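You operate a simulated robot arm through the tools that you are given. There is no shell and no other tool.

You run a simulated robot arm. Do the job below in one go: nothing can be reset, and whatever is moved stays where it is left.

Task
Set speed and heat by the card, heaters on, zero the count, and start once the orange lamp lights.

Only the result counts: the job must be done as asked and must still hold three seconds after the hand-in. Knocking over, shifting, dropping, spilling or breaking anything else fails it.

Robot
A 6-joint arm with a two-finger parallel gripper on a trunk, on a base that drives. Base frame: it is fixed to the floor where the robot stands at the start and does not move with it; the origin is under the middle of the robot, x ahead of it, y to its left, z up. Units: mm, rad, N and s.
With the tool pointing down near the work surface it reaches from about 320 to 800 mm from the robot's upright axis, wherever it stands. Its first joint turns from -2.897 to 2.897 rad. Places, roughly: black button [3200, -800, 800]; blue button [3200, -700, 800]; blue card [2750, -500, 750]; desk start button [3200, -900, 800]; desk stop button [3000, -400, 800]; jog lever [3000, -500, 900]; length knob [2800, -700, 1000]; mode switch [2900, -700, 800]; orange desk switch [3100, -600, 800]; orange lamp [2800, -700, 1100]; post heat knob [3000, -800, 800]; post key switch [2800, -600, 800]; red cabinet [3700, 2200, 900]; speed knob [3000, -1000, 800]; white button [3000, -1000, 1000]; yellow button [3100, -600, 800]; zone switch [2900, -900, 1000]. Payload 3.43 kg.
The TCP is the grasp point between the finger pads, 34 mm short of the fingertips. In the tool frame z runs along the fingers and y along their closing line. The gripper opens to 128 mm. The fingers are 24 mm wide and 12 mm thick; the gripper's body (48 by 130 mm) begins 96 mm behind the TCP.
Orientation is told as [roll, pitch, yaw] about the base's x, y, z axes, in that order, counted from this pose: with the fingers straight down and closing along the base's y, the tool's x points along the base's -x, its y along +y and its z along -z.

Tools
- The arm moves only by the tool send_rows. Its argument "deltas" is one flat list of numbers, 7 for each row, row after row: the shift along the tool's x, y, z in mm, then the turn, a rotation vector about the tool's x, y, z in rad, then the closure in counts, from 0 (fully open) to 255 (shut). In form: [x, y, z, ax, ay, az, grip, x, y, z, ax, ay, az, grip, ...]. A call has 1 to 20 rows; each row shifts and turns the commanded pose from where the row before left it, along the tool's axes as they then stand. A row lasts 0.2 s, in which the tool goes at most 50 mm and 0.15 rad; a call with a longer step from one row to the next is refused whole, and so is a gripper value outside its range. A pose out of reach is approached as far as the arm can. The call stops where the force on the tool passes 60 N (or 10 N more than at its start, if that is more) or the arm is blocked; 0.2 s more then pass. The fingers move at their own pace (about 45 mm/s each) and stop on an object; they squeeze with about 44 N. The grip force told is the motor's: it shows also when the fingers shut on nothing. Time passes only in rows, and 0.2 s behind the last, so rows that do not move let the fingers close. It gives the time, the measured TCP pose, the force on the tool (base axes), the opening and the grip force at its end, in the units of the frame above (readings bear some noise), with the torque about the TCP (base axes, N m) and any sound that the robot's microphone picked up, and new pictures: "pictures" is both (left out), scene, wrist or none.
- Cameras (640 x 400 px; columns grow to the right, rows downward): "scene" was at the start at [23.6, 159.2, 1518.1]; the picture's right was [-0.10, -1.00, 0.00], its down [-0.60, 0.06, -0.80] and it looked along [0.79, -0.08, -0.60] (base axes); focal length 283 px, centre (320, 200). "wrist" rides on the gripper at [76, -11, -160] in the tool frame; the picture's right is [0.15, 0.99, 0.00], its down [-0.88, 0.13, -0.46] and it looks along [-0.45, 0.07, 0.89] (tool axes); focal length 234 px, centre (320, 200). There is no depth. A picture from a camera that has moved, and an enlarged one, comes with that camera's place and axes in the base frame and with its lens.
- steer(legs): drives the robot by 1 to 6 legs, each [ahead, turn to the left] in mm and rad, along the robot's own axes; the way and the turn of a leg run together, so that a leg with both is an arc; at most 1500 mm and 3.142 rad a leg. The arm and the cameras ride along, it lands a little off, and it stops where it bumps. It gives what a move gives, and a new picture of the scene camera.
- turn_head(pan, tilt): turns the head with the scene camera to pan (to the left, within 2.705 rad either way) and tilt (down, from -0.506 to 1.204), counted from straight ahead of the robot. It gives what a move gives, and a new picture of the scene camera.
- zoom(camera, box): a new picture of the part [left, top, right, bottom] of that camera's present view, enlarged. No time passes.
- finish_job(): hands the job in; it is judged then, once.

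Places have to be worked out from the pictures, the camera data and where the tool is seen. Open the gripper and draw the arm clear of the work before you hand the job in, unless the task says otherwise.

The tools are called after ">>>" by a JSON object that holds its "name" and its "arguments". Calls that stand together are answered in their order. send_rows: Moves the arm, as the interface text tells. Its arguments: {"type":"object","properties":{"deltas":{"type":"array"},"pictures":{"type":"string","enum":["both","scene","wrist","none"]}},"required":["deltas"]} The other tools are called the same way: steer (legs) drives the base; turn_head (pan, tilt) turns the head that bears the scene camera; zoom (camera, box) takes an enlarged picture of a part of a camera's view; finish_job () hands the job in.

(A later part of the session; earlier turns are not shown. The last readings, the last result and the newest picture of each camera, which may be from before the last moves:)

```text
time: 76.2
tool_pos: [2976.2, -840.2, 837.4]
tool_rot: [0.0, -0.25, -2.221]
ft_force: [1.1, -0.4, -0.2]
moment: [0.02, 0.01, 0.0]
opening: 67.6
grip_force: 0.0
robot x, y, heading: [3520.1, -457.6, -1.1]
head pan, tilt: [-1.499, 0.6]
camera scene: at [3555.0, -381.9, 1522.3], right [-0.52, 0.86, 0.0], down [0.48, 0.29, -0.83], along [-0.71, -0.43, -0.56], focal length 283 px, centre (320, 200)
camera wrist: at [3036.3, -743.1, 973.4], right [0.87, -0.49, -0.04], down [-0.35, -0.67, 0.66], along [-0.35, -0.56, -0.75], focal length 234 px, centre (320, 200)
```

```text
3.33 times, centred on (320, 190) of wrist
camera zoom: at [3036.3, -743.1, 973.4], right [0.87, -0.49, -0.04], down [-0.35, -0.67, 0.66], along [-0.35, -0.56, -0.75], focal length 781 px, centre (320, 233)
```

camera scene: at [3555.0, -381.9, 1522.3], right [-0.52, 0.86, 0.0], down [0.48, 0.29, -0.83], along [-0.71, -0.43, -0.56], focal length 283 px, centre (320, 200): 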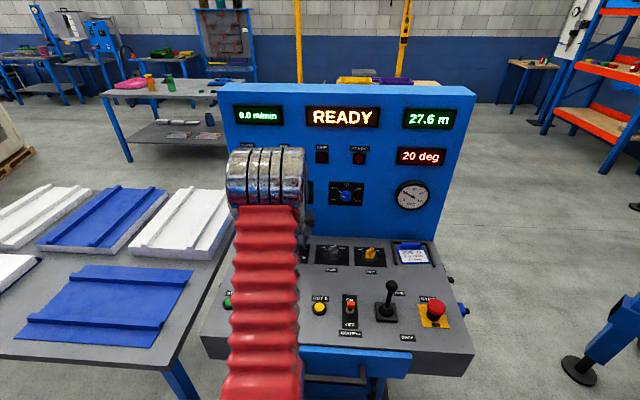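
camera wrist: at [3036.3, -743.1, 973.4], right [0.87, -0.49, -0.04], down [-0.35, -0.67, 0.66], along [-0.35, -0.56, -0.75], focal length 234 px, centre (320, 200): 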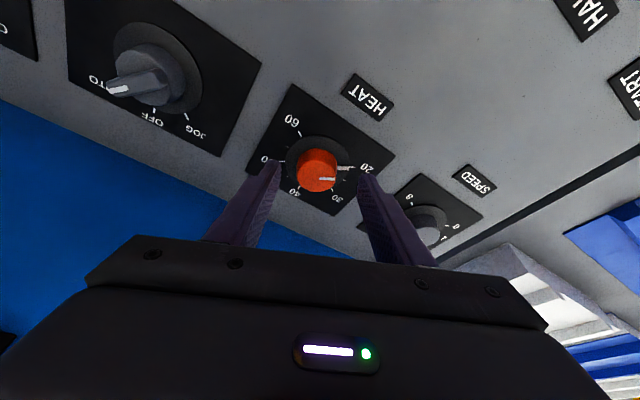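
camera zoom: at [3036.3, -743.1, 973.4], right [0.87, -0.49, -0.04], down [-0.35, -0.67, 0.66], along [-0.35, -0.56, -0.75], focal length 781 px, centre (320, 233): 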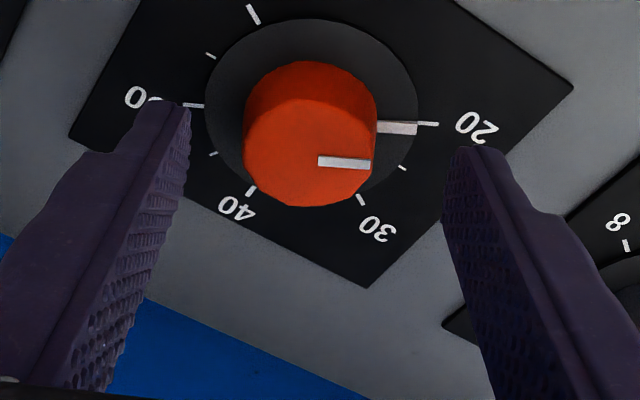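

The pointer sits at about 21 on the HEAT scale, and the fingertips overlap the knob by about 10 mm. I'll go down 6 mm more and close on it.

>>> {"name": "send_rows", "arguments": {"deltas": [0.7, 0, 2.9, 0, 0, 0, 120, 0.7, 0, 2.9, 0, 0, 0, 120, 0, 0, 0, 0, 0, 0, 160, 0, 0, 0, 0, 0, 0, 255, 0, 0, 0, 0, 0, 0, 255, 0, 0, 0, 0, 0, 0, 255, 0, 0, 0, 0, 0, 0, 255]}}

>>> {"name": "zoom", "arguments": {"camera": "wrist", "box": [240, 130, 400, 250]}}

```text
time: 77.8
tool_pos: [2972.7, -838.6, 831.4]
tool_rot: [-0.003, -0.251, -2.222]
ft_force: [-34.5, 22.7, -12.6]
moment: [0.73, 1.29, -0.36]
opening: 35.3
grip_force: 44.7
robot x, y, heading: [3518.7, -458.7, -1.107]
head pan, tilt: [-1.499, 0.6]
camera scene: at [3553.9, -381.0, 1522.3], right [-0.52, 0.86, 0.0], down [0.48, 0.29, -0.82], along [-0.71, -0.43, -0.57], focal length 283 px, centre (320, 200)
camera wrist: at [3034.0, -741.6, 967.1], right [0.87, -0.49, -0.04], down [-0.35, -0.67, 0.66], along [-0.35, -0.56, -0.75], focal length 234 px, centre (320, 200)
```

scene: 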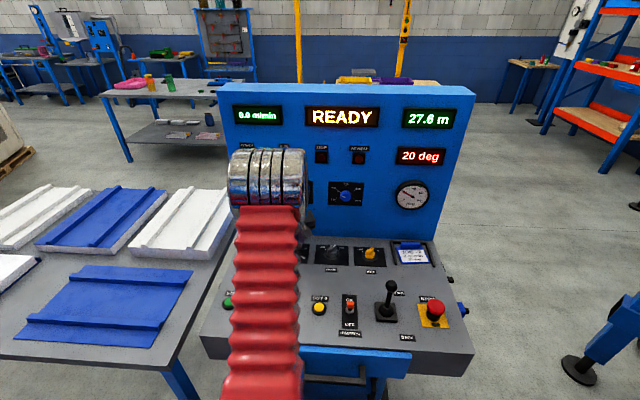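
wrist: 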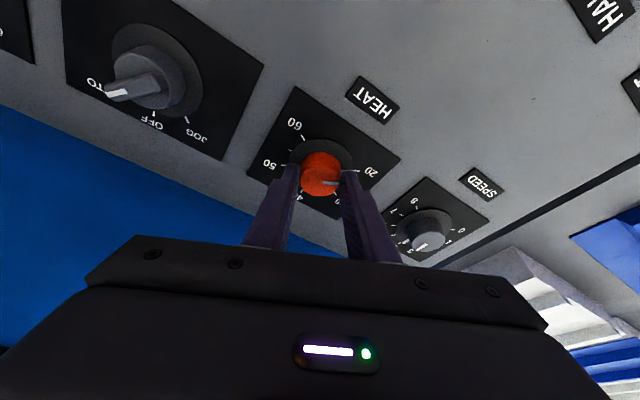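

```text
3.33 times, centred on (320, 190) of wrist
camera zoom: at [3034.0, -741.6, 967.1], right [0.87, -0.49, -0.04], down [-0.35, -0.67, 0.66], along [-0.35, -0.56, -0.75], focal length 781 px, centre (320, 233)
```

zoom: 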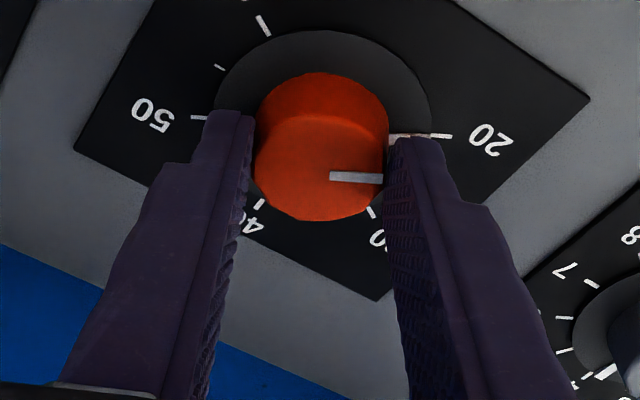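

Gripped, but a 41 N sideways force shows the knob is about 4 mm toward tool -y from my commanded centre. I'll shift to relieve that, then turn about half of the way and check.

>>> {"name": "send_rows", "arguments": {"deltas": [0, -4, 0, 0, 0, 0, 255, 0, 0, 0, 0.0371, 0, 0.1453, 255, 0, 0, 0, 0.0371, 0, 0.1453, 255, 0, 0, 0, 0.0371, 0, 0.1453, 255, 0, 0, 0, 0, 0, 0, 255]}}

>>> {"name": "zoom", "arguments": {"camera": "wrist", "box": [240, 130, 400, 250]}}

```text
time: 79.0
tool_pos: [2975.0, -840.7, 830.8]
tool_rot: [0.003, -0.249, -2.673]
ft_force: [18.7, -32.2, -1.4]
moment: [-1.23, -1.05, 0.3]
opening: 35.3
grip_force: 45.1
robot x, y, heading: [3514.5, -459.7, -1.1]
head pan, tilt: [-1.499, 0.6]
camera scene: at [3555.7, -383.2, 1522.4], right [-0.52, 0.86, 0.0], down [0.48, 0.29, -0.82], along [-0.71, -0.42, -0.57], focal length 283 px, centre (320, 200)
camera wrist: at [3071.7, -779.8, 967.6], right [0.57, -0.82, -0.03], down [-0.6, -0.45, 0.66], along [-0.55, -0.36, -0.75], focal length 234 px, centre (320, 200)
```

scene: 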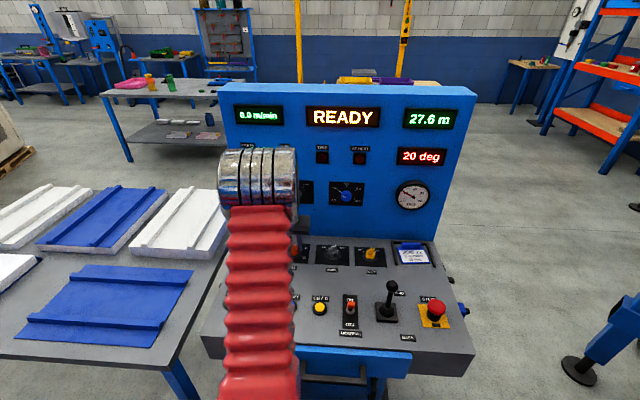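
wrist: 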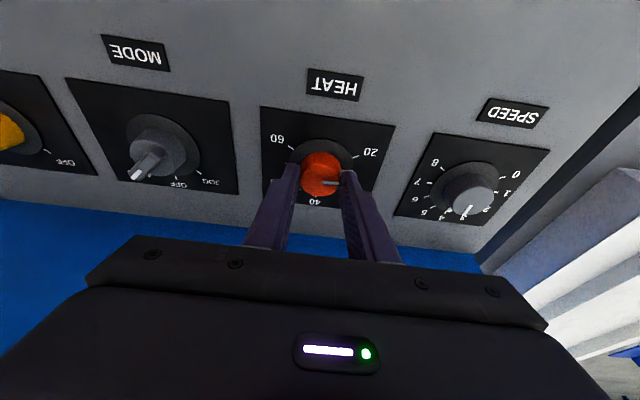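

```text
3.33 times, centred on (320, 190) of wrist
camera zoom: at [3071.7, -779.8, 967.6], right [0.57, -0.82, -0.03], down [-0.6, -0.45, 0.66], along [-0.55, -0.36, -0.75], focal length 781 px, centre (320, 233)
```

zoom: 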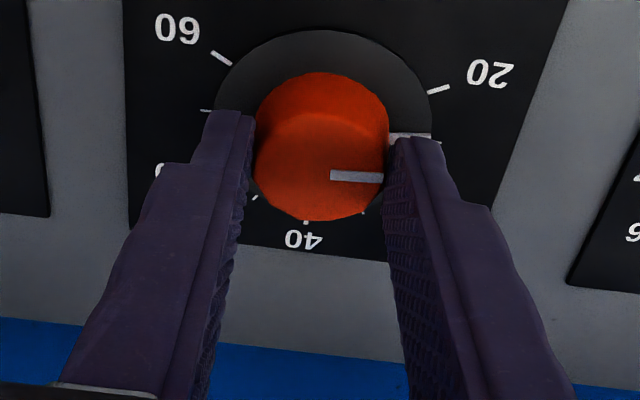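

The knob turns rigidly with the gripper and the pointer is at about 25. I'll relieve the sideways force (about 3.5 mm along +y) and turn the remaining roughly 0.51 rad.

>>> {"name": "send_rows", "arguments": {"deltas": [0, 3.5, 0, 0, 0, 0, 255, 0, 0.5, 0, 0.0317, 0, 0.124, 255, 0, 0.5, 0, 0.0317, 0, 0.124, 255, 0, 0.5, 0, 0.0317, 0, 0.124, 255, 0, 0.5, 0, 0.0317, 0, 0.124, 255, 0, 0, 0, 0, 0, 0, 255]}}

>>> {"name": "zoom", "arguments": {"camera": "wrist", "box": [240, 130, 400, 250]}}

```text
time: 80.4
tool_pos: [2975.8, -845.9, 830.5]
tool_rot: [0.003, -0.25, 3.099]
ft_force: [19.4, -34.6, -8.1]
moment: [-1.37, -0.83, 0.26]
opening: 35.3
grip_force: 45.0
robot x, y, heading: [3521.2, -459.2, -1.101]
head pan, tilt: [-1.499, 0.6]
camera scene: at [3555.5, -383.3, 1522.4], right [-0.52, 0.86, 0.0], down [0.48, 0.29, -0.82], along [-0.71, -0.43, -0.57], focal length 283 px, centre (320, 200)
camera wrist: at [3090.5, -838.8, 967.6], right [0.1, -0.99, -0.03], down [-0.75, -0.1, 0.66], along [-0.66, -0.04, -0.75], focal length 234 px, centre (320, 200)
```

scene: 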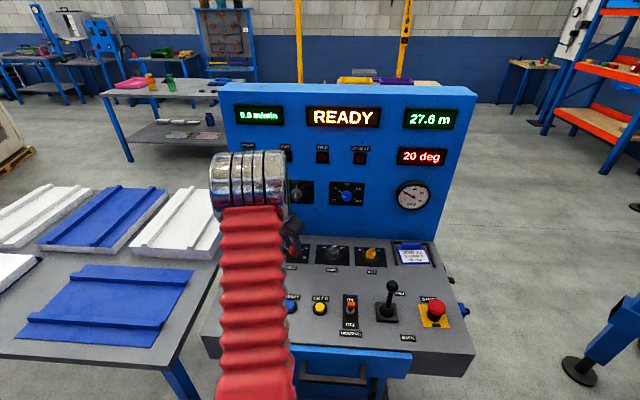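
wrist: 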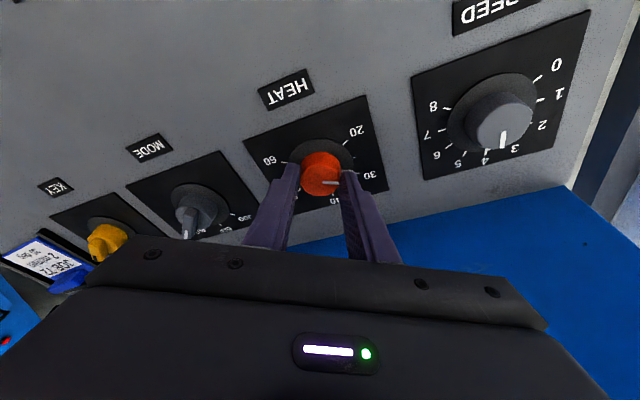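

```text
3.33 times, centred on (320, 190) of wrist
camera zoom: at [3090.5, -838.8, 967.6], right [0.1, -0.99, -0.03], down [-0.75, -0.1, 0.66], along [-0.66, -0.04, -0.75], focal length 781 px, centre (320, 233)
```

zoom: 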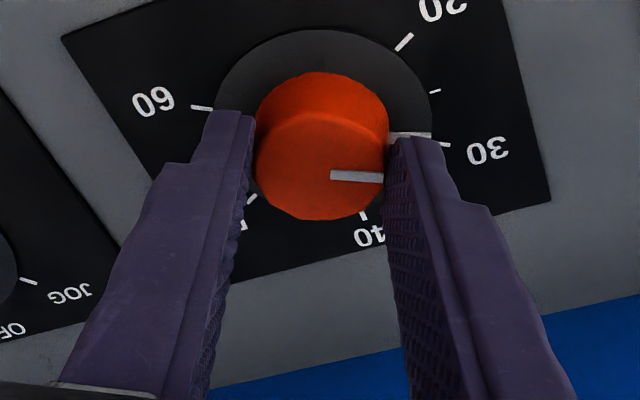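

HEAT pointer is at about the 30 mark. I'll relieve the side force, open the fingers, lift clear, and check the setting with the scene camera.

>>> {"name": "send_rows", "arguments": {"deltas": [2, 3.4, 0, 0, 0, 0, 255, 0, 0, 0, 0, 0, 0, 255, 0, 0, 0, 0, 0, 0, 120, 0, 0, 0, 0, 0, 0, 120, 0, 0, 0, 0, 0, 0, 120]}}

>>> {"name": "zoom", "arguments": {"camera": "wrist", "box": [240, 130, 400, 250]}}

```text
time: 81.6
tool_pos: [2977.2, -846.5, 830.5]
tool_rot: [0.001, -0.249, 3.096]
ft_force: [0.1, 0.9, 0.3]
moment: [0.0, 0.01, 0.01]
opening: 67.7
grip_force: 0.1
robot x, y, heading: [3513.9, -460.3, -1.102]
head pan, tilt: [-1.499, 0.6]
camera scene: at [3555.1, -381.9, 1522.3], right [-0.52, 0.86, 0.0], down [0.48, 0.29, -0.83], along [-0.71, -0.42, -0.56], focal length 283 px, centre (320, 200)
camera wrist: at [3090.9, -839.4, 967.4], right [0.1, -0.99, -0.04], down [-0.75, -0.1, 0.66], along [-0.66, -0.04, -0.75], focal length 234 px, centre (320, 200)
```

scene: 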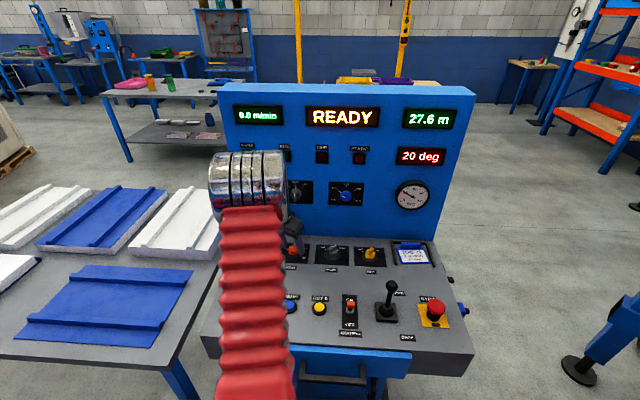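
wrist: 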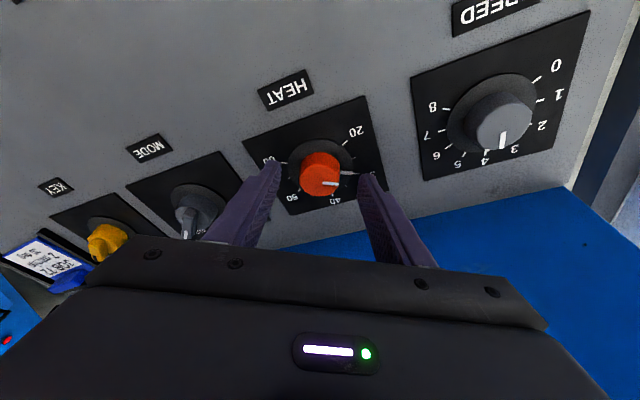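

```text
3.33 times, centred on (320, 190) of wrist
camera zoom: at [3090.9, -839.4, 967.4], right [0.1, -0.99, -0.04], down [-0.75, -0.1, 0.66], along [-0.66, -0.04, -0.75], focal length 781 px, centre (320, 233)
```

zoom: 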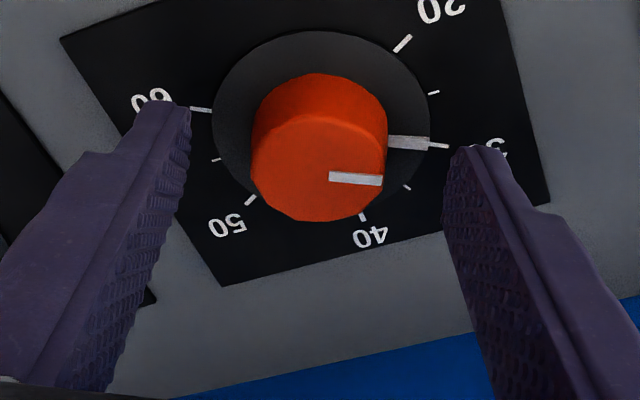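

HEAT's pointer line runs straight into the 30 tick. Now I'll lift and move over the SPEED knob, keeping this clockwise offset because SPEED must turn counter-clockwise from about 3.5 to 2.

>>> {"name": "send_rows", "arguments": {"deltas": [-7.4, 0, -29, 0, 0, 0, 120, -7.4, 0, -29, 0, 0, 0, 120, 20.5, 39.2, -5.2, 0, 0, 0, 120, 20.5, 39.2, -5.2, 0, 0, 0, 120, 20.5, 39.2, -5.2, 0, 0, 0, 120, 0, 0, 0, 0, 0, 0, 120]}}

>>> {"name": "zoom", "arguments": {"camera": "wrist", "box": [200, 70, 440, 220]}}

>>> {"name": "zoom", "arguments": {"camera": "scene", "box": [270, 238, 322, 272]}}

```text
time: 83.0
tool_pos: [3034.7, -966.0, 889.4]
tool_rot: [0.0, -0.25, 3.098]
ft_force: [0.0, -0.4, -0.2]
moment: [0.03, 0.01, 0.0]
opening: 67.7
grip_force: 0.0
robot x, y, heading: [3518.2, -455.9, -1.102]
head pan, tilt: [-1.499, 0.6]
camera scene: at [3555.2, -382.0, 1522.3], right [-0.51, 0.86, 0.0], down [0.48, 0.29, -0.83], along [-0.71, -0.42, -0.56], focal length 283 px, centre (320, 200)
camera wrist: at [3149.2, -959.9, 1026.3], right [0.1, -0.99, -0.04], down [-0.75, -0.1, 0.66], along [-0.66, -0.04, -0.75], focal length 234 px, centre (320, 200)
```

scene: 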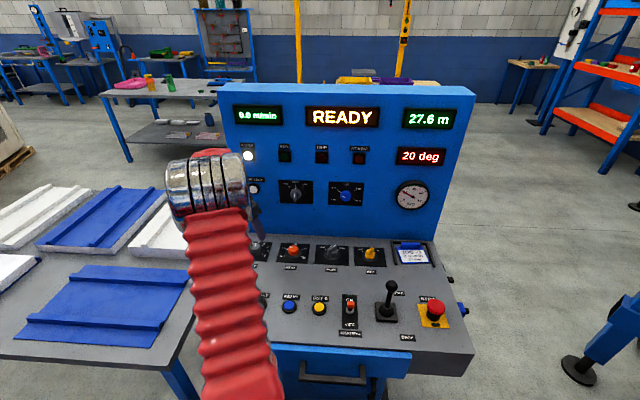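
wrist: 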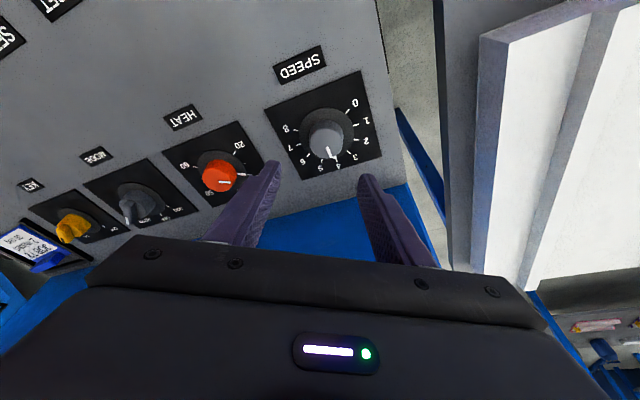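

```text
2.67 times, centred on (320, 145) of wrist
camera zoom: at [3149.2, -959.9, 1026.3], right [0.1, -0.99, -0.04], down [-0.75, -0.1, 0.66], along [-0.66, -0.04, -0.75], focal length 624 px, centre (320, 347)
```

zoom: 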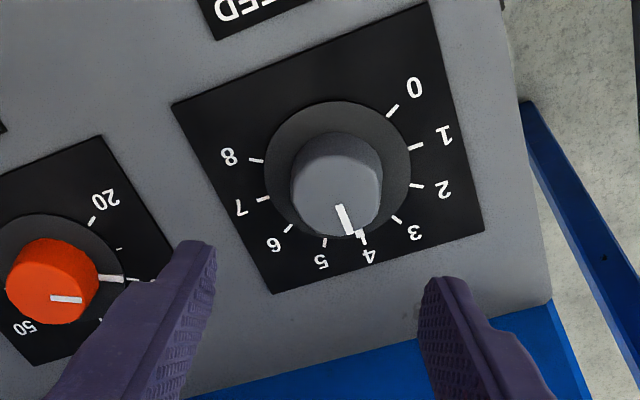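

```text
11.76 times, centred on (296, 255) of scene
camera zoom: at [3555.2, -382.0, 1522.3], right [-0.51, 0.86, 0.0], down [0.48, 0.29, -0.83], along [-0.71, -0.42, -0.56], focal length 3332 px, centre (602, -447)
```

zoom: 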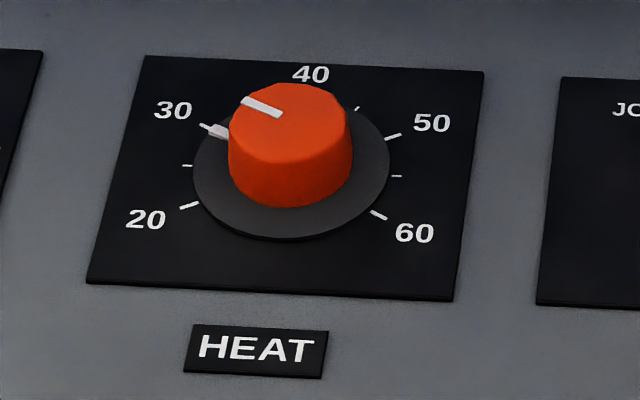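

HEAT at 30 is confirmed from the scene camera. SPEED's pointer is at about 3.9. The knob is about 4 mm toward +y of the TCP, so I'll correct that and lower around it.

>>> {"name": "send_rows", "arguments": {"deltas": [3.9, 4.1, -1, 0, 0, 0, 120, 3.6, 0, 14, 0, 0, 0, 120, 3.6, 0, 14, 0, 0, 0, 120, 3.6, 0, 14, 0, 0, 0, 120, 3.6, 0, 14, 0, 0, 0, 120, 0, 0, 0, 0, 0, 0, 120]}}

>>> {"name": "zoom", "arguments": {"camera": "wrist", "box": [240, 130, 400, 250]}}

```text
time: 84.4
tool_pos: [3039.0, -970.1, 832.0]
tool_rot: [-0.001, -0.251, 3.1]
ft_force: [0.3, -0.1, -0.4]
moment: [0.01, 0.02, 0.0]
opening: 67.7
grip_force: 0.0
robot x, y, heading: [3521.9, -458.2, -1.097]
head pan, tilt: [-1.499, 0.6]
camera scene: at [3555.1, -382.0, 1522.3], right [-0.52, 0.86, 0.0], down [0.48, 0.29, -0.83], along [-0.71, -0.43, -0.56], focal length 283 px, centre (320, 200)
camera wrist: at [3153.4, -964.0, 968.8], right [0.1, -0.99, -0.04], down [-0.75, -0.1, 0.66], along [-0.66, -0.04, -0.75], focal length 234 px, centre (320, 200)
```

scene: 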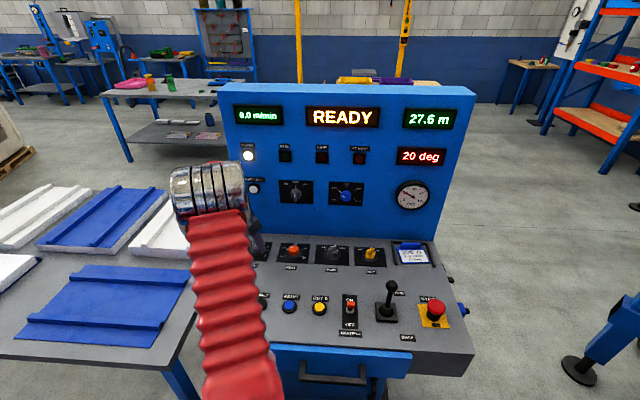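
wrist: 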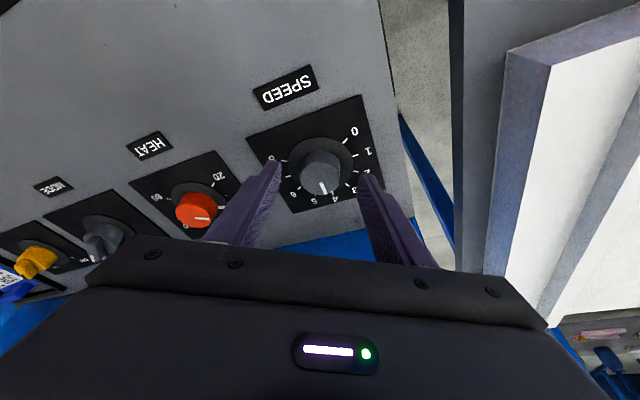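

```text
3.33 times, centred on (320, 190) of wrist
camera zoom: at [3153.4, -964.0, 968.8], right [0.1, -0.99, -0.04], down [-0.75, -0.1, 0.66], along [-0.66, -0.04, -0.75], focal length 781 px, centre (320, 233)
```

zoom: 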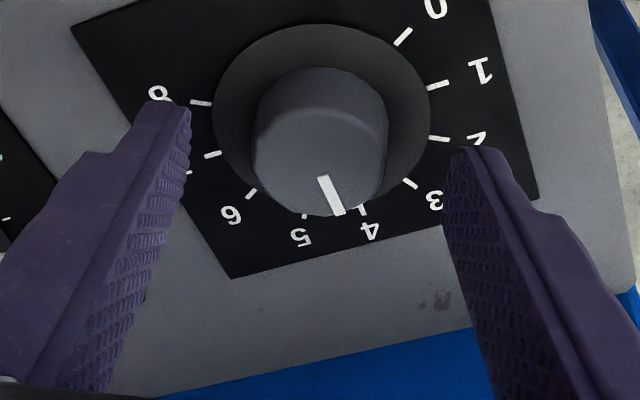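

The knob is centred between the fingers and its pointer is at about 4.0, so it needs about 60° counter-clockwise. I'll close on it.

>>> {"name": "send_rows", "arguments": {"deltas": [0, 0, 0, 0, 0, 0, 160, 0, 0, 0, 0, 0, 0, 255, 0, 0, 0, 0, 0, 0, 255, 0, 0, 0, 0, 0, 0, 255, 0, 0, 0, 0, 0, 0, 255], "pictures": "wrist"}}

```text
time: 85.6
tool_pos: [3038.8, -970.6, 831.3]
tool_rot: [0.001, -0.251, 3.099]
ft_force: [0.3, 5.3, 1.5]
moment: [0.25, 0.0, -0.05]
opening: 35.0
grip_force: 45.2
robot x, y, heading: [3515.3, -461.3, -1.101]
head pan, tilt: [-1.499, 0.6]
camera wrist: at [3153.4, -963.8, 968.9], right [0.1, -0.99, -0.04], down [-0.75, -0.1, 0.66], along [-0.66, -0.04, -0.75], focal length 234 px, centre (320, 200)
```

wrist: 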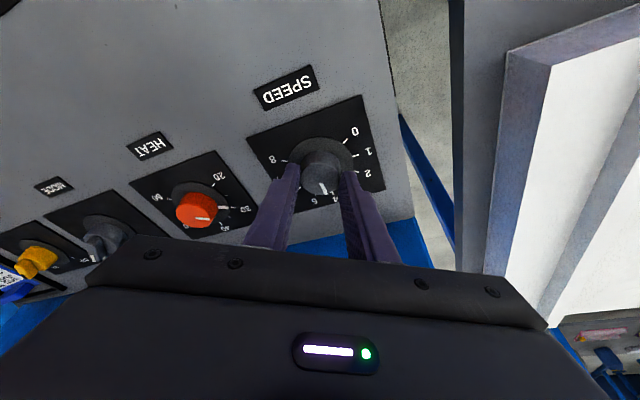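

Well centred, with only 5 N sideways. I'll turn counter-clockwise 0.6 rad first and check the force.

>>> {"name": "send_rows", "arguments": {"deltas": [0, 0, 0, -0.0361, 0, -0.1413, 255, 0, 0, 0, -0.0361, 0, -0.1413, 255, 0, 0, 0, -0.0361, 0, -0.1413, 255, 0, 0, 0, -0.0361, 0, -0.1413, 255, 0, 0, 0, 0, 0, 0, 255], "pictures": "wrist"}}

>>> {"name": "zoom", "arguments": {"camera": "wrist", "box": [240, 130, 400, 250]}}

```text
time: 86.8
tool_pos: [3038.1, -965.6, 832.2]
tool_rot: [-0.003, -0.245, -2.602]
ft_force: [-4.9, 52.3, 9.0]
moment: [1.7, 0.72, -0.38]
opening: 34.8
grip_force: 45.4
robot x, y, heading: [3520.2, -459.4, -1.101]
head pan, tilt: [-1.499, 0.6]
camera wrist: at [3129.6, -899.1, 969.6], right [0.63, -0.78, -0.04], down [-0.57, -0.5, 0.65], along [-0.53, -0.39, -0.75], focal length 234 px, centre (320, 200)
```

wrist: 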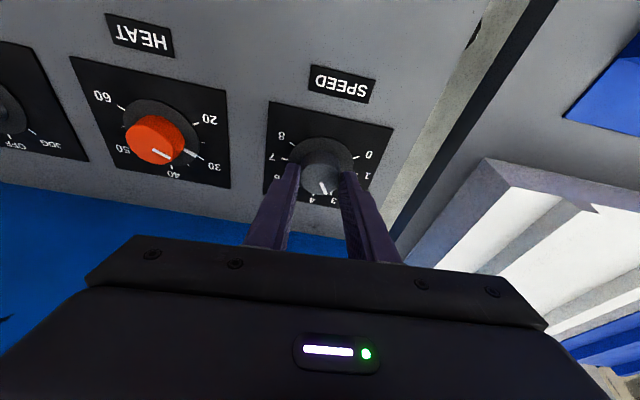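

```text
3.33 times, centred on (320, 190) of wrist
camera zoom: at [3129.6, -899.1, 969.6], right [0.63, -0.78, -0.04], down [-0.57, -0.5, 0.65], along [-0.53, -0.39, -0.75], focal length 781 px, centre (320, 233)
```

zoom: 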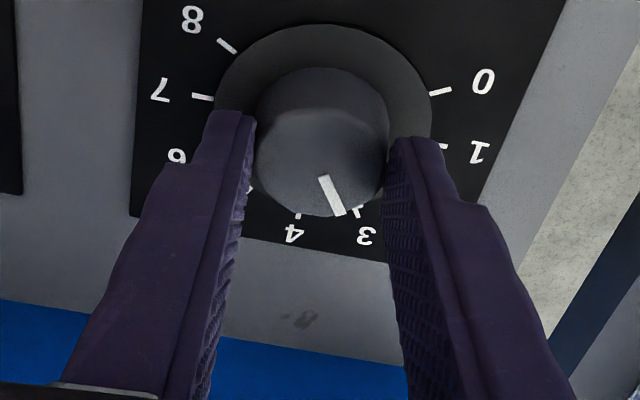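

The pointer is near 3 and a 52 N sideways load has built up. That means the knob axis is about 8.5 mm toward the panel from the TCP, so I'll re-centre and turn the remaining 0.45 rad about the true axis.

>>> {"name": "send_rows", "arguments": {"deltas": [1.4, -4.6, -0.3, 0, 0, 0, 255, -0.1, -1.26, 0, -0.0369, 0, -0.1444, 255, -0.1, -1.26, 0, -0.0369, 0, -0.1444, 255, -0.1, -1.26, 0, -0.0369, 0, -0.1444, 255, 0, 0, 0, 0, 0, 0, 255], "pictures": "wrist"}}

>>> {"name": "zoom", "arguments": {"camera": "wrist", "box": [240, 130, 400, 250]}}

```text
time: 88.0
tool_pos: [3037.3, -964.3, 833.4]
tool_rot: [-0.001, -0.25, -2.153]
ft_force: [7.8, 17.4, -3.7]
moment: [0.34, -0.03, 0.01]
opening: 34.6
grip_force: 44.2
robot x, y, heading: [3519.4, -461.2, -1.104]
head pan, tilt: [-1.499, 0.6]
camera wrist: at [3089.0, -862.8, 969.0], right [0.9, -0.42, -0.04], down [-0.3, -0.69, 0.66], along [-0.3, -0.59, -0.75], focal length 234 px, centre (320, 200)
```

wrist: 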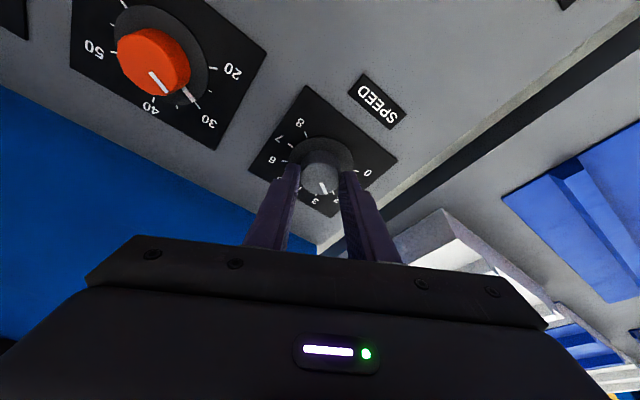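

```text
3.33 times, centred on (320, 190) of wrist
camera zoom: at [3089.0, -862.8, 969.0], right [0.9, -0.42, -0.04], down [-0.3, -0.69, 0.66], along [-0.3, -0.59, -0.75], focal length 781 px, centre (320, 233)
```

zoom: 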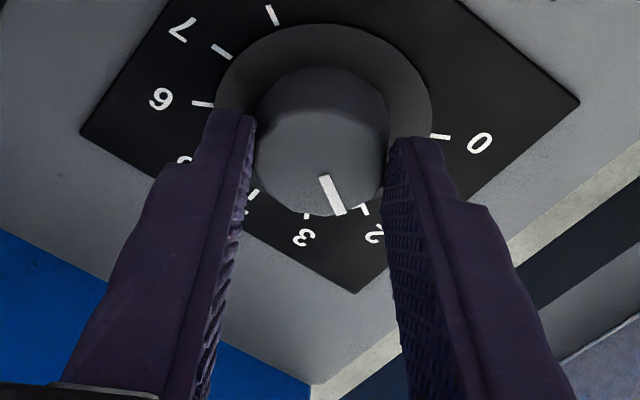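

The 2 tick is within about 2° of the pointer. I'll turn a final 0.035 rad, relieve the load, then open and look.

>>> {"name": "send_rows", "arguments": {"deltas": [1.7, -0.5, -0.4, -0.0087, 0, -0.0339, 255, 0, 0, 0, 0, 0, 0, 255, 0, 0, 0, 0, 0, 0, 120, 0, 0, 0, 0, 0, 0, 120, 0, 0, 0, 0, 0, 0, 120], "pictures": "wrist"}}

>>> {"name": "zoom", "arguments": {"camera": "wrist", "box": [240, 130, 400, 250]}}

```text
time: 89.2
tool_pos: [3036.1, -961.8, 831.5]
tool_rot: [0.001, -0.252, -2.117]
ft_force: [-0.4, -0.2, 0.1]
moment: [-0.01, 0.0, 0.0]
opening: 67.6
grip_force: 0.1
robot x, y, heading: [3519.7, -458.2, -1.106]
head pan, tilt: [-1.499, 0.6]
camera wrist: at [3085.8, -859.7, 969.1], right [0.92, -0.39, -0.04], down [-0.27, -0.7, 0.66], along [-0.29, -0.6, -0.75], focal length 234 px, centre (320, 200)
```

wrist: 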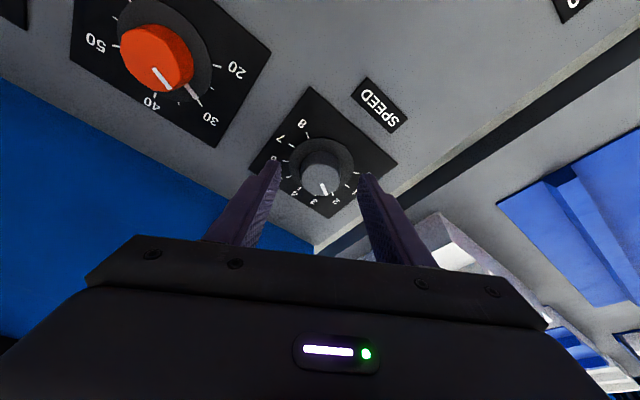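

```text
3.33 times, centred on (320, 190) of wrist
camera zoom: at [3085.8, -859.7, 969.1], right [0.92, -0.39, -0.04], down [-0.27, -0.7, 0.66], along [-0.29, -0.6, -0.75], focal length 781 px, centre (320, 233)
```

zoom: 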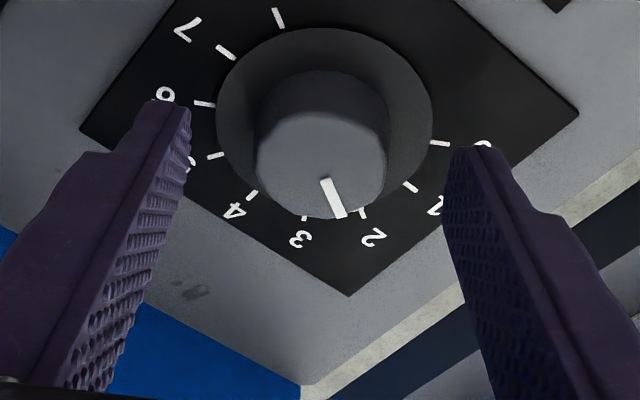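

SPEED looks right at 2. I'll lift, square the tool, and move off toward the heater switch so the scene camera can verify the knob and the wrist camera can see the toggle.

>>> {"name": "send_rows", "arguments": {"deltas": [-8.66, 0, -33.9, 0, 0, 0, 120, -8.66, 0, -33.9, 0, 0, 0, 120, 0, 0, 0, 0.0344, 0, 0.1347, 120, 0, 0, 0, 0.0344, 0, 0.1347, 120, 0, 0, 0, 0.0344, 0, 0.1347, 120, 0, 0, 0, 0.0344, 0, 0.1347, 120, 30.6, -29.6, -10.8, 0, 0, 0, 255, 30.6, -29.6, -10.8, 0, 0, 0, 255, 30.6, -29.6, -10.8, 0, 0, 0, 255, 30.6, -29.6, -10.8, 0, 0, 0, 255, 30.6, -29.6, -10.8, 0, 0, 0, 255, 30.6, -29.6, -10.8, 0, 0, 0, 255, 30.6, -29.6, -10.8, 0, 0, 0, 255, 30.6, -29.6, -10.8, 0, 0, 0, 255, 30.6, -29.6, -10.8, 0, 0, 0, 255, 30.6, -29.6, -10.8, 0, 0, 0, 255, 0, 0, 0, 0, 0, 0, 255]}}

>>> {"name": "zoom", "arguments": {"camera": "scene", "box": [238, 236, 302, 276]}}

>>> {"name": "zoom", "arguments": {"camera": "wrist", "box": [200, 60, 440, 210]}}

```text
time: 92.8
tool_pos: [3191.2, -551.9, 931.9]
tool_rot: [-0.001, -0.25, -2.675]
ft_force: [0.3, 0.4, 0.0]
moment: [0.01, -0.01, 0.02]
opening: 0.0
grip_force: 33.1
robot x, y, heading: [3518.5, -457.1, -1.102]
head pan, tilt: [-1.499, 0.6]
camera scene: at [3555.1, -381.8, 1522.3], right [-0.52, 0.86, 0.0], down [0.48, 0.29, -0.83], along [-0.71, -0.43, -0.56], focal length 283 px, centre (320, 200)
camera wrist: at [3287.5, -491.1, 1068.8], right [0.57, -0.82, -0.04], down [-0.6, -0.45, 0.66], along [-0.56, -0.36, -0.75], focal length 234 px, centre (320, 200)
```

scene: 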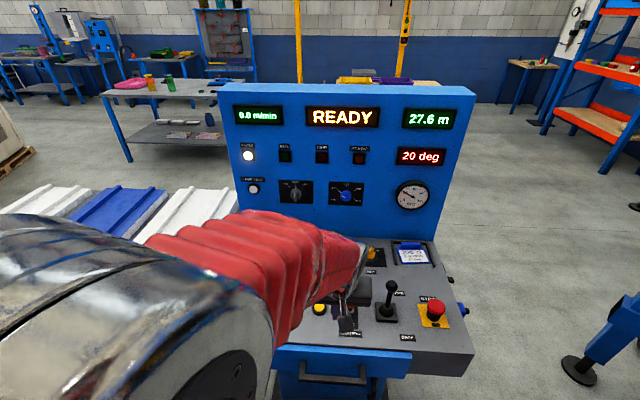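
wrist: 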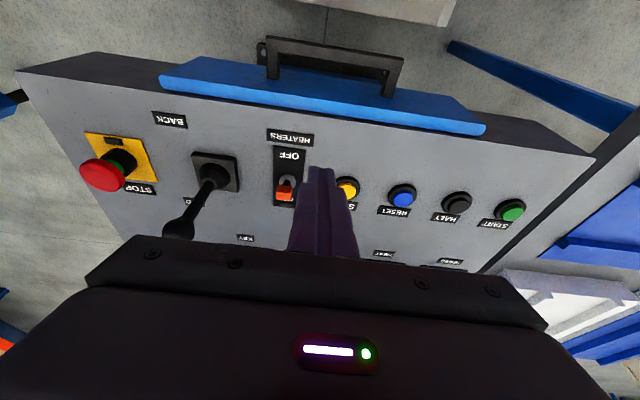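

```text
10.00 times, centred on (270, 256) of scene
camera zoom: at [3555.1, -381.8, 1522.3], right [-0.52, 0.86, 0.0], down [0.48, 0.29, -0.83], along [-0.71, -0.43, -0.56], focal length 2832 px, centre (820, -360)
```

zoom: 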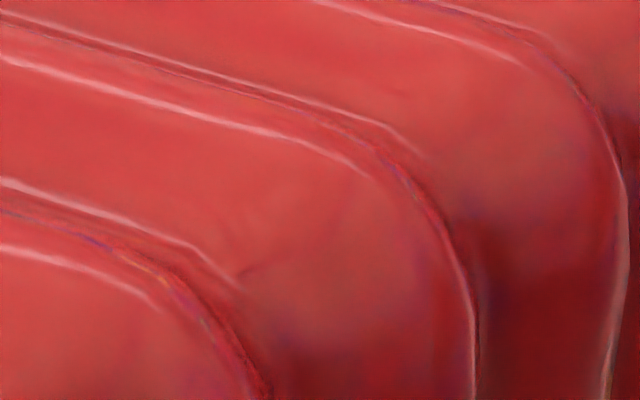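

```text
2.67 times, centred on (320, 135) of wrist
camera zoom: at [3287.5, -491.1, 1068.8], right [0.57, -0.82, -0.04], down [-0.6, -0.45, 0.66], along [-0.56, -0.36, -0.75], focal length 624 px, centre (320, 373)
```

zoom: 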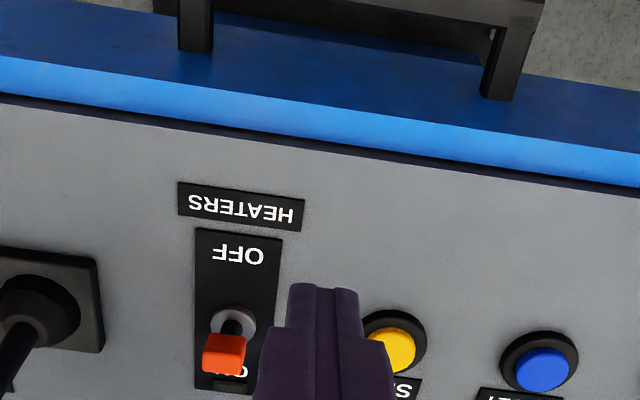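

The toggle base is at about (3087,-562), and its lever leans toward OFF (operator side). I'll lower the closed fingertips on the OFF side of the lever, ready to push toward ON (toward the panel).

>>> {"name": "send_rows", "arguments": {"deltas": [-7.9, -12.3, 29.9, 0, 0, 0, 255, -7.9, -12.3, 29.9, 0, 0, 0, 255, -7.9, -12.3, 29.9, 0, 0, 0, 255, 0, 0, 0, 0, 0, 0, 255]}}

>>> {"name": "zoom", "arguments": {"camera": "wrist", "box": [240, 110, 400, 230]}}

>>> {"name": "zoom", "arguments": {"camera": "scene", "box": [310, 270, 390, 350]}}

```text
time: 93.8
tool_pos: [3131.9, -540.9, 849.9]
tool_rot: [0.001, -0.25, -2.676]
ft_force: [-0.4, -0.1, 0.1]
moment: [-0.01, 0.0, 0.04]
opening: 0.0
grip_force: 33.3
robot x, y, heading: [3517.5, -461.0, -1.102]
head pan, tilt: [-1.499, 0.6]
camera scene: at [3555.1, -381.7, 1522.3], right [-0.52, 0.86, 0.0], down [0.48, 0.29, -0.83], along [-0.71, -0.43, -0.56], focal length 283 px, centre (320, 200)
camera wrist: at [3228.5, -479.1, 987.3], right [0.57, -0.82, -0.04], down [-0.6, -0.45, 0.66], along [-0.56, -0.36, -0.75], focal length 234 px, centre (320, 200)
```

scene: 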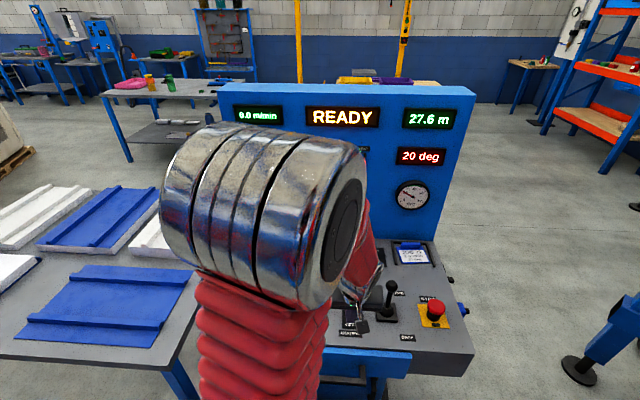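
wrist: 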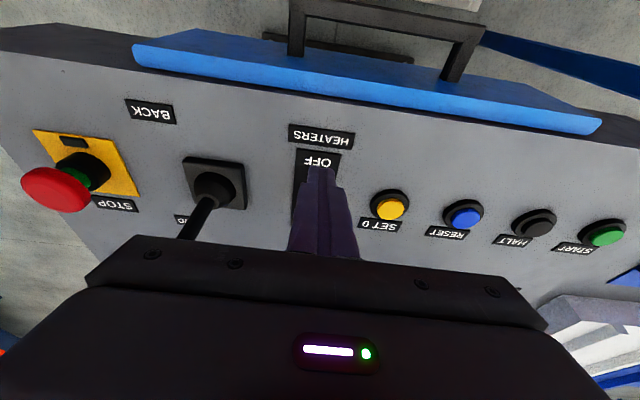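

```text
3.33 times, centred on (320, 170) of wrist
camera zoom: at [3228.5, -479.1, 987.3], right [0.57, -0.82, -0.04], down [-0.6, -0.45, 0.66], along [-0.56, -0.36, -0.75], focal length 781 px, centre (320, 300)
```

zoom: 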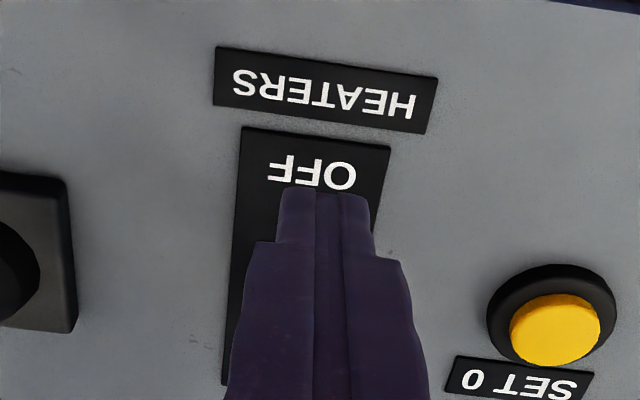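

```text
5.00 times, centred on (350, 310) of scene
camera zoom: at [3555.1, -381.7, 1522.3], right [-0.52, 0.86, 0.0], down [0.48, 0.29, -0.83], along [-0.71, -0.43, -0.56], focal length 1416 px, centre (170, -350)
```

zoom: 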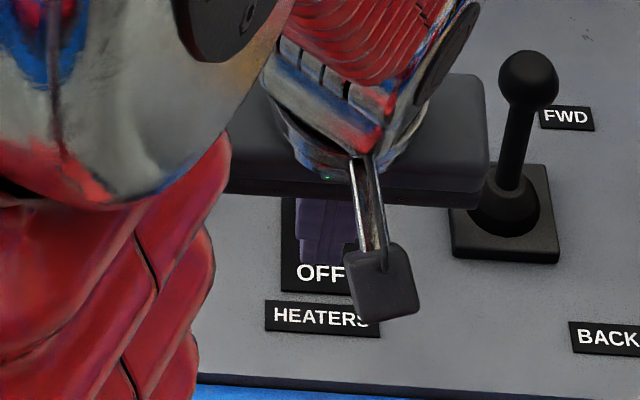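

The fingertips are lined up behind the lever. I'll push 35 mm toward the panel in small steps.

>>> {"name": "send_rows", "arguments": {"deltas": [-4.85, 0, 1.24, 0, 0, 0, 255, -4.85, 0, 1.24, 0, 0, 0, 255, -4.85, 0, 1.24, 0, 0, 0, 255, -4.85, 0, 1.24, 0, 0, 0, 255, -4.85, 0, 1.24, 0, 0, 0, 255, -4.85, 0, 1.24, 0, 0, 0, 255, -4.85, 0, 1.24, 0, 0, 0, 255]}}

>>> {"name": "zoom", "arguments": {"camera": "wrist", "box": [240, 110, 400, 230]}}

```text
time: 95.4
tool_pos: [3104.0, -556.0, 850.1]
tool_rot: [0.001, -0.25, -2.677]
ft_force: [0.4, 0.2, -0.1]
moment: [0.05, 0.0, 0.0]
opening: 0.0
grip_force: 32.6
robot x, y, heading: [3518.7, -458.1, -1.102]
head pan, tilt: [-1.499, 0.6]
camera scene: at [3555.0, -381.7, 1522.3], right [-0.52, 0.86, 0.0], down [0.48, 0.29, -0.83], along [-0.71, -0.43, -0.56], focal length 283 px, centre (320, 200)
camera wrist: at [3199.8, -494.4, 986.9], right [0.57, -0.82, -0.04], down [-0.6, -0.45, 0.66], along [-0.56, -0.36, -0.75], focal length 234 px, centre (320, 200)
```

scene: 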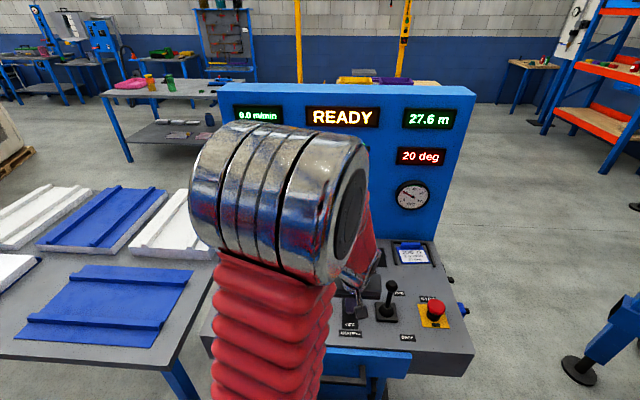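
wrist: 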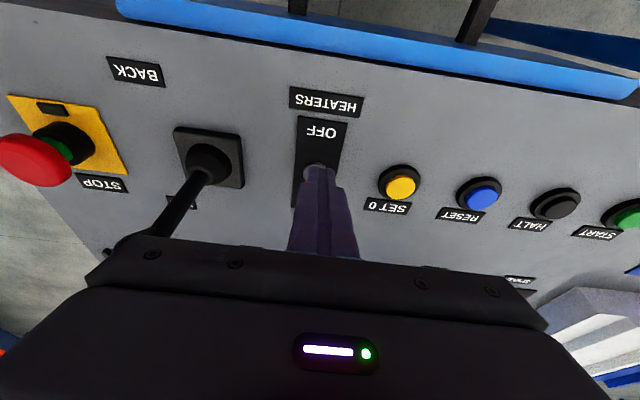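

```text
3.33 times, centred on (320, 170) of wrist
camera zoom: at [3199.8, -494.4, 986.9], right [0.57, -0.82, -0.04], down [-0.6, -0.45, 0.66], along [-0.56, -0.36, -0.75], focal length 781 px, centre (320, 300)
```

zoom: 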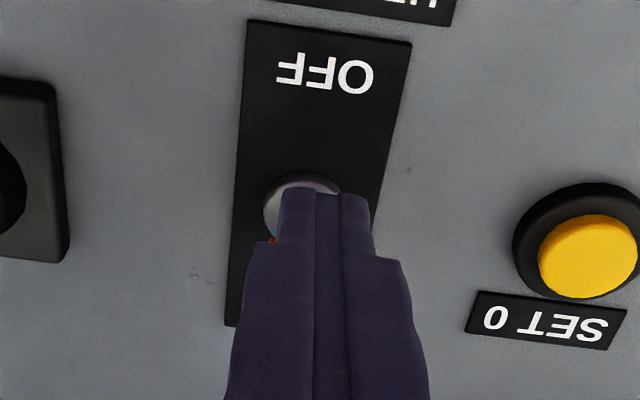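

No force yet; the lever is just in front of the finger. I'll push about 12 mm more, then back off and look at the switch.

>>> {"name": "send_rows", "arguments": {"deltas": [-3.9, -3, 1.0, 0, 0, 0, 255, -3.9, 0, 1.0, 0, 0, 0, 255, -3.9, 0, 1.0, 0, 0, 0, 255]}}

>>> {"name": "zoom", "arguments": {"camera": "wrist", "box": [240, 110, 400, 230]}}

```text
time: 96.2
tool_pos: [3093.9, -556.3, 848.9]
tool_rot: [0.002, -0.246, -2.677]
ft_force: [25.6, 19.2, 22.4]
moment: [0.38, -0.37, -0.1]
opening: 0.0
grip_force: 33.4
robot x, y, heading: [3519.5, -457.6, -1.104]
head pan, tilt: [-1.499, 0.6]
heard: click
camera scene: at [3555.8, -381.2, 1522.3], right [-0.52, 0.86, 0.0], down [0.48, 0.29, -0.83], along [-0.71, -0.43, -0.56], focal length 283 px, centre (320, 200)
camera wrist: at [3189.5, -496.2, 987.3], right [0.57, -0.82, -0.03], down [-0.61, -0.45, 0.66], along [-0.55, -0.36, -0.75], focal length 234 px, centre (320, 200)
```

scene: 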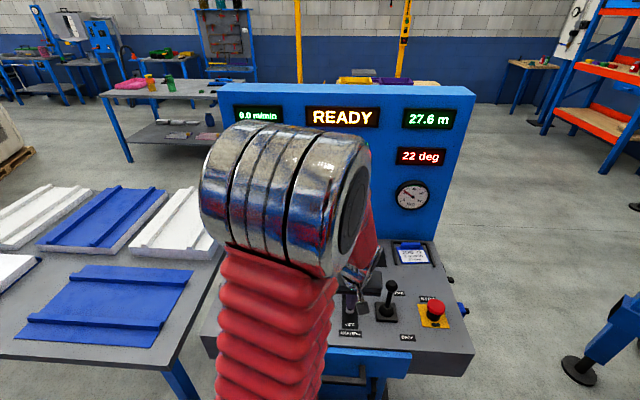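
wrist: 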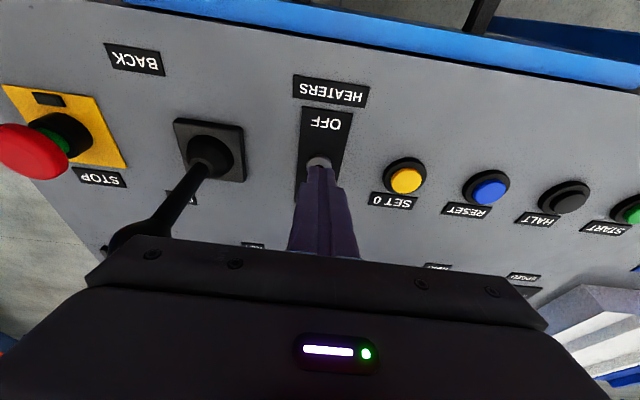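

```text
3.33 times, centred on (320, 170) of wrist
camera zoom: at [3189.5, -496.2, 987.3], right [0.57, -0.82, -0.03], down [-0.61, -0.45, 0.66], along [-0.55, -0.36, -0.75], focal length 781 px, centre (320, 300)
```

zoom: 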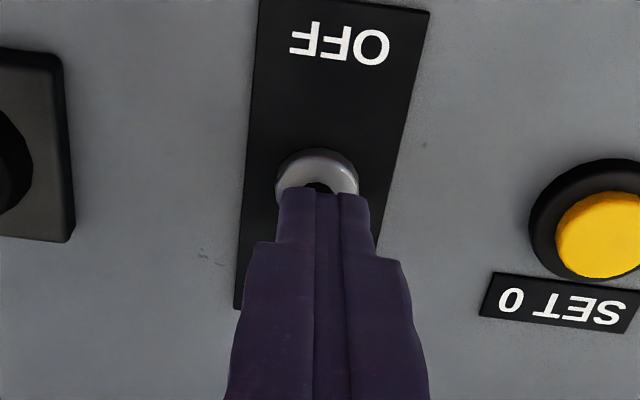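

A click was heard and the temperature now shows 22 deg, so the heaters are on. I'll back off, straighten the tool to vertical and hover over SET 0.

>>> {"name": "send_rows", "arguments": {"deltas": [29, 0, -7.4, 0, 0, 0, 255, -7.4, 0, -29, 0, 0, 0, 255, -7.4, 0, -29, 0, 0, 0, 255, 0, 0, 0, 0, 0.125, 0, 255, 0, 0, 0, 0, 0.125, 0, 255, -14.5, 29.8, 4.7, 0, 0, 0, 255, -14.5, 29.8, 4.7, 0, 0, 0, 255, -14.5, 29.8, 4.7, 0, 0, 0, 255, 0, 0, 0, 0, 0, 0, 255]}}

>>> {"name": "zoom", "arguments": {"camera": "wrist", "box": [200, 100, 440, 250]}}

>>> {"name": "zoom", "arguments": {"camera": "scene", "box": [225, 90, 465, 215]}}

```text
time: 98.2
tool_pos: [3120.1, -643.3, 895.7]
tool_rot: [0.0, 0.0, -2.676]
ft_force: [0.5, -0.4, -0.2]
moment: [0.0, 0.02, -0.02]
opening: 0.0
grip_force: 33.1
robot x, y, heading: [3518.9, -463.9, -1.099]
head pan, tilt: [-1.499, 0.6]
camera scene: at [3555.0, -381.7, 1522.3], right [-0.52, 0.86, 0.0], down [0.48, 0.29, -0.83], along [-0.71, -0.43, -0.56], focal length 283 px, centre (320, 200)
camera wrist: at [3183.6, -599.3, 1056.7], right [0.58, -0.82, 0.0], down [-0.73, -0.51, 0.46], along [-0.37, -0.26, -0.89], focal length 234 px, centre (320, 200)
```

scene: 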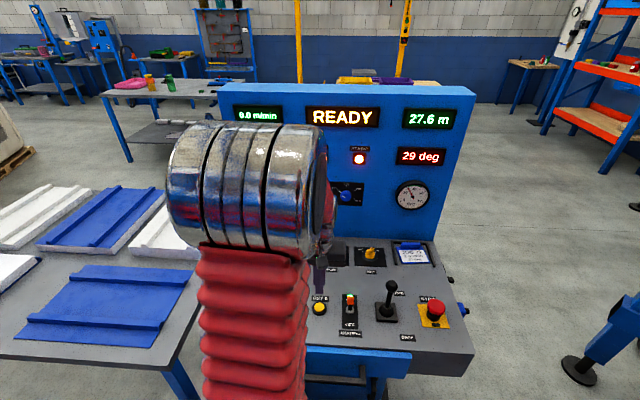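
wrist: 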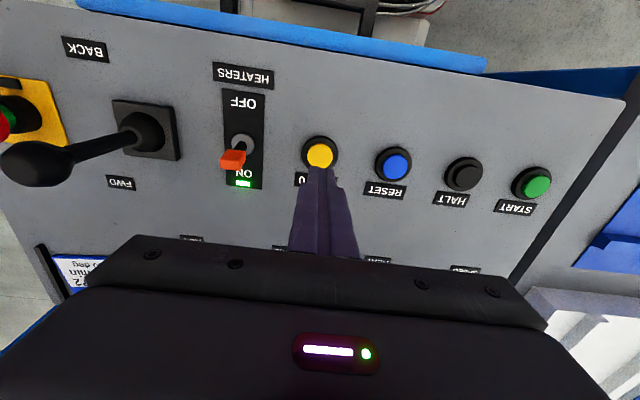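

```text
2.67 times, centred on (320, 175) of wrist
camera zoom: at [3183.6, -599.3, 1056.7], right [0.58, -0.82, 0.0], down [-0.73, -0.51, 0.46], along [-0.37, -0.26, -0.89], focal length 624 px, centre (320, 267)
```

zoom: 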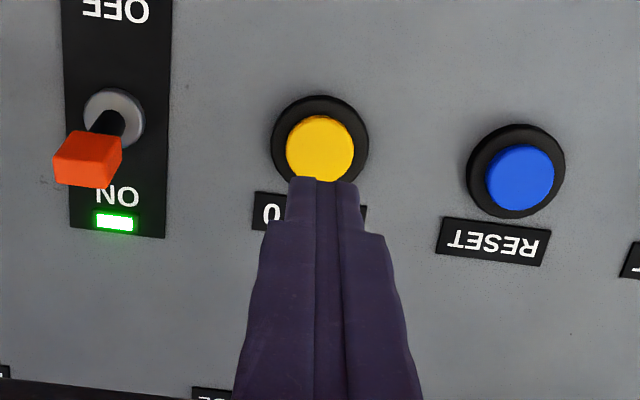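

```text
2.67 times, centred on (345, 152) of scene
camera zoom: at [3555.0, -381.7, 1522.3], right [-0.52, 0.86, 0.0], down [0.48, 0.29, -0.83], along [-0.71, -0.43, -0.56], focal length 755 px, centre (253, 327)
```

zoom: 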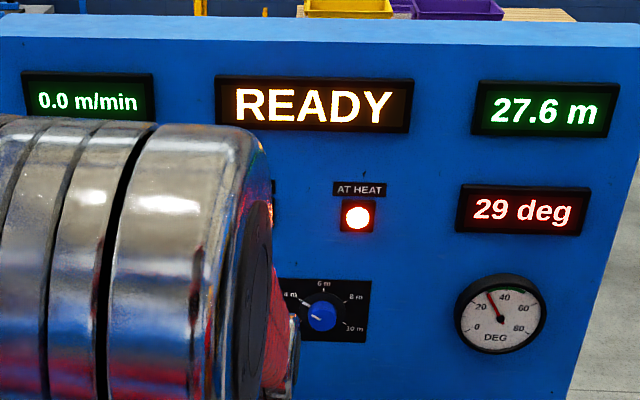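

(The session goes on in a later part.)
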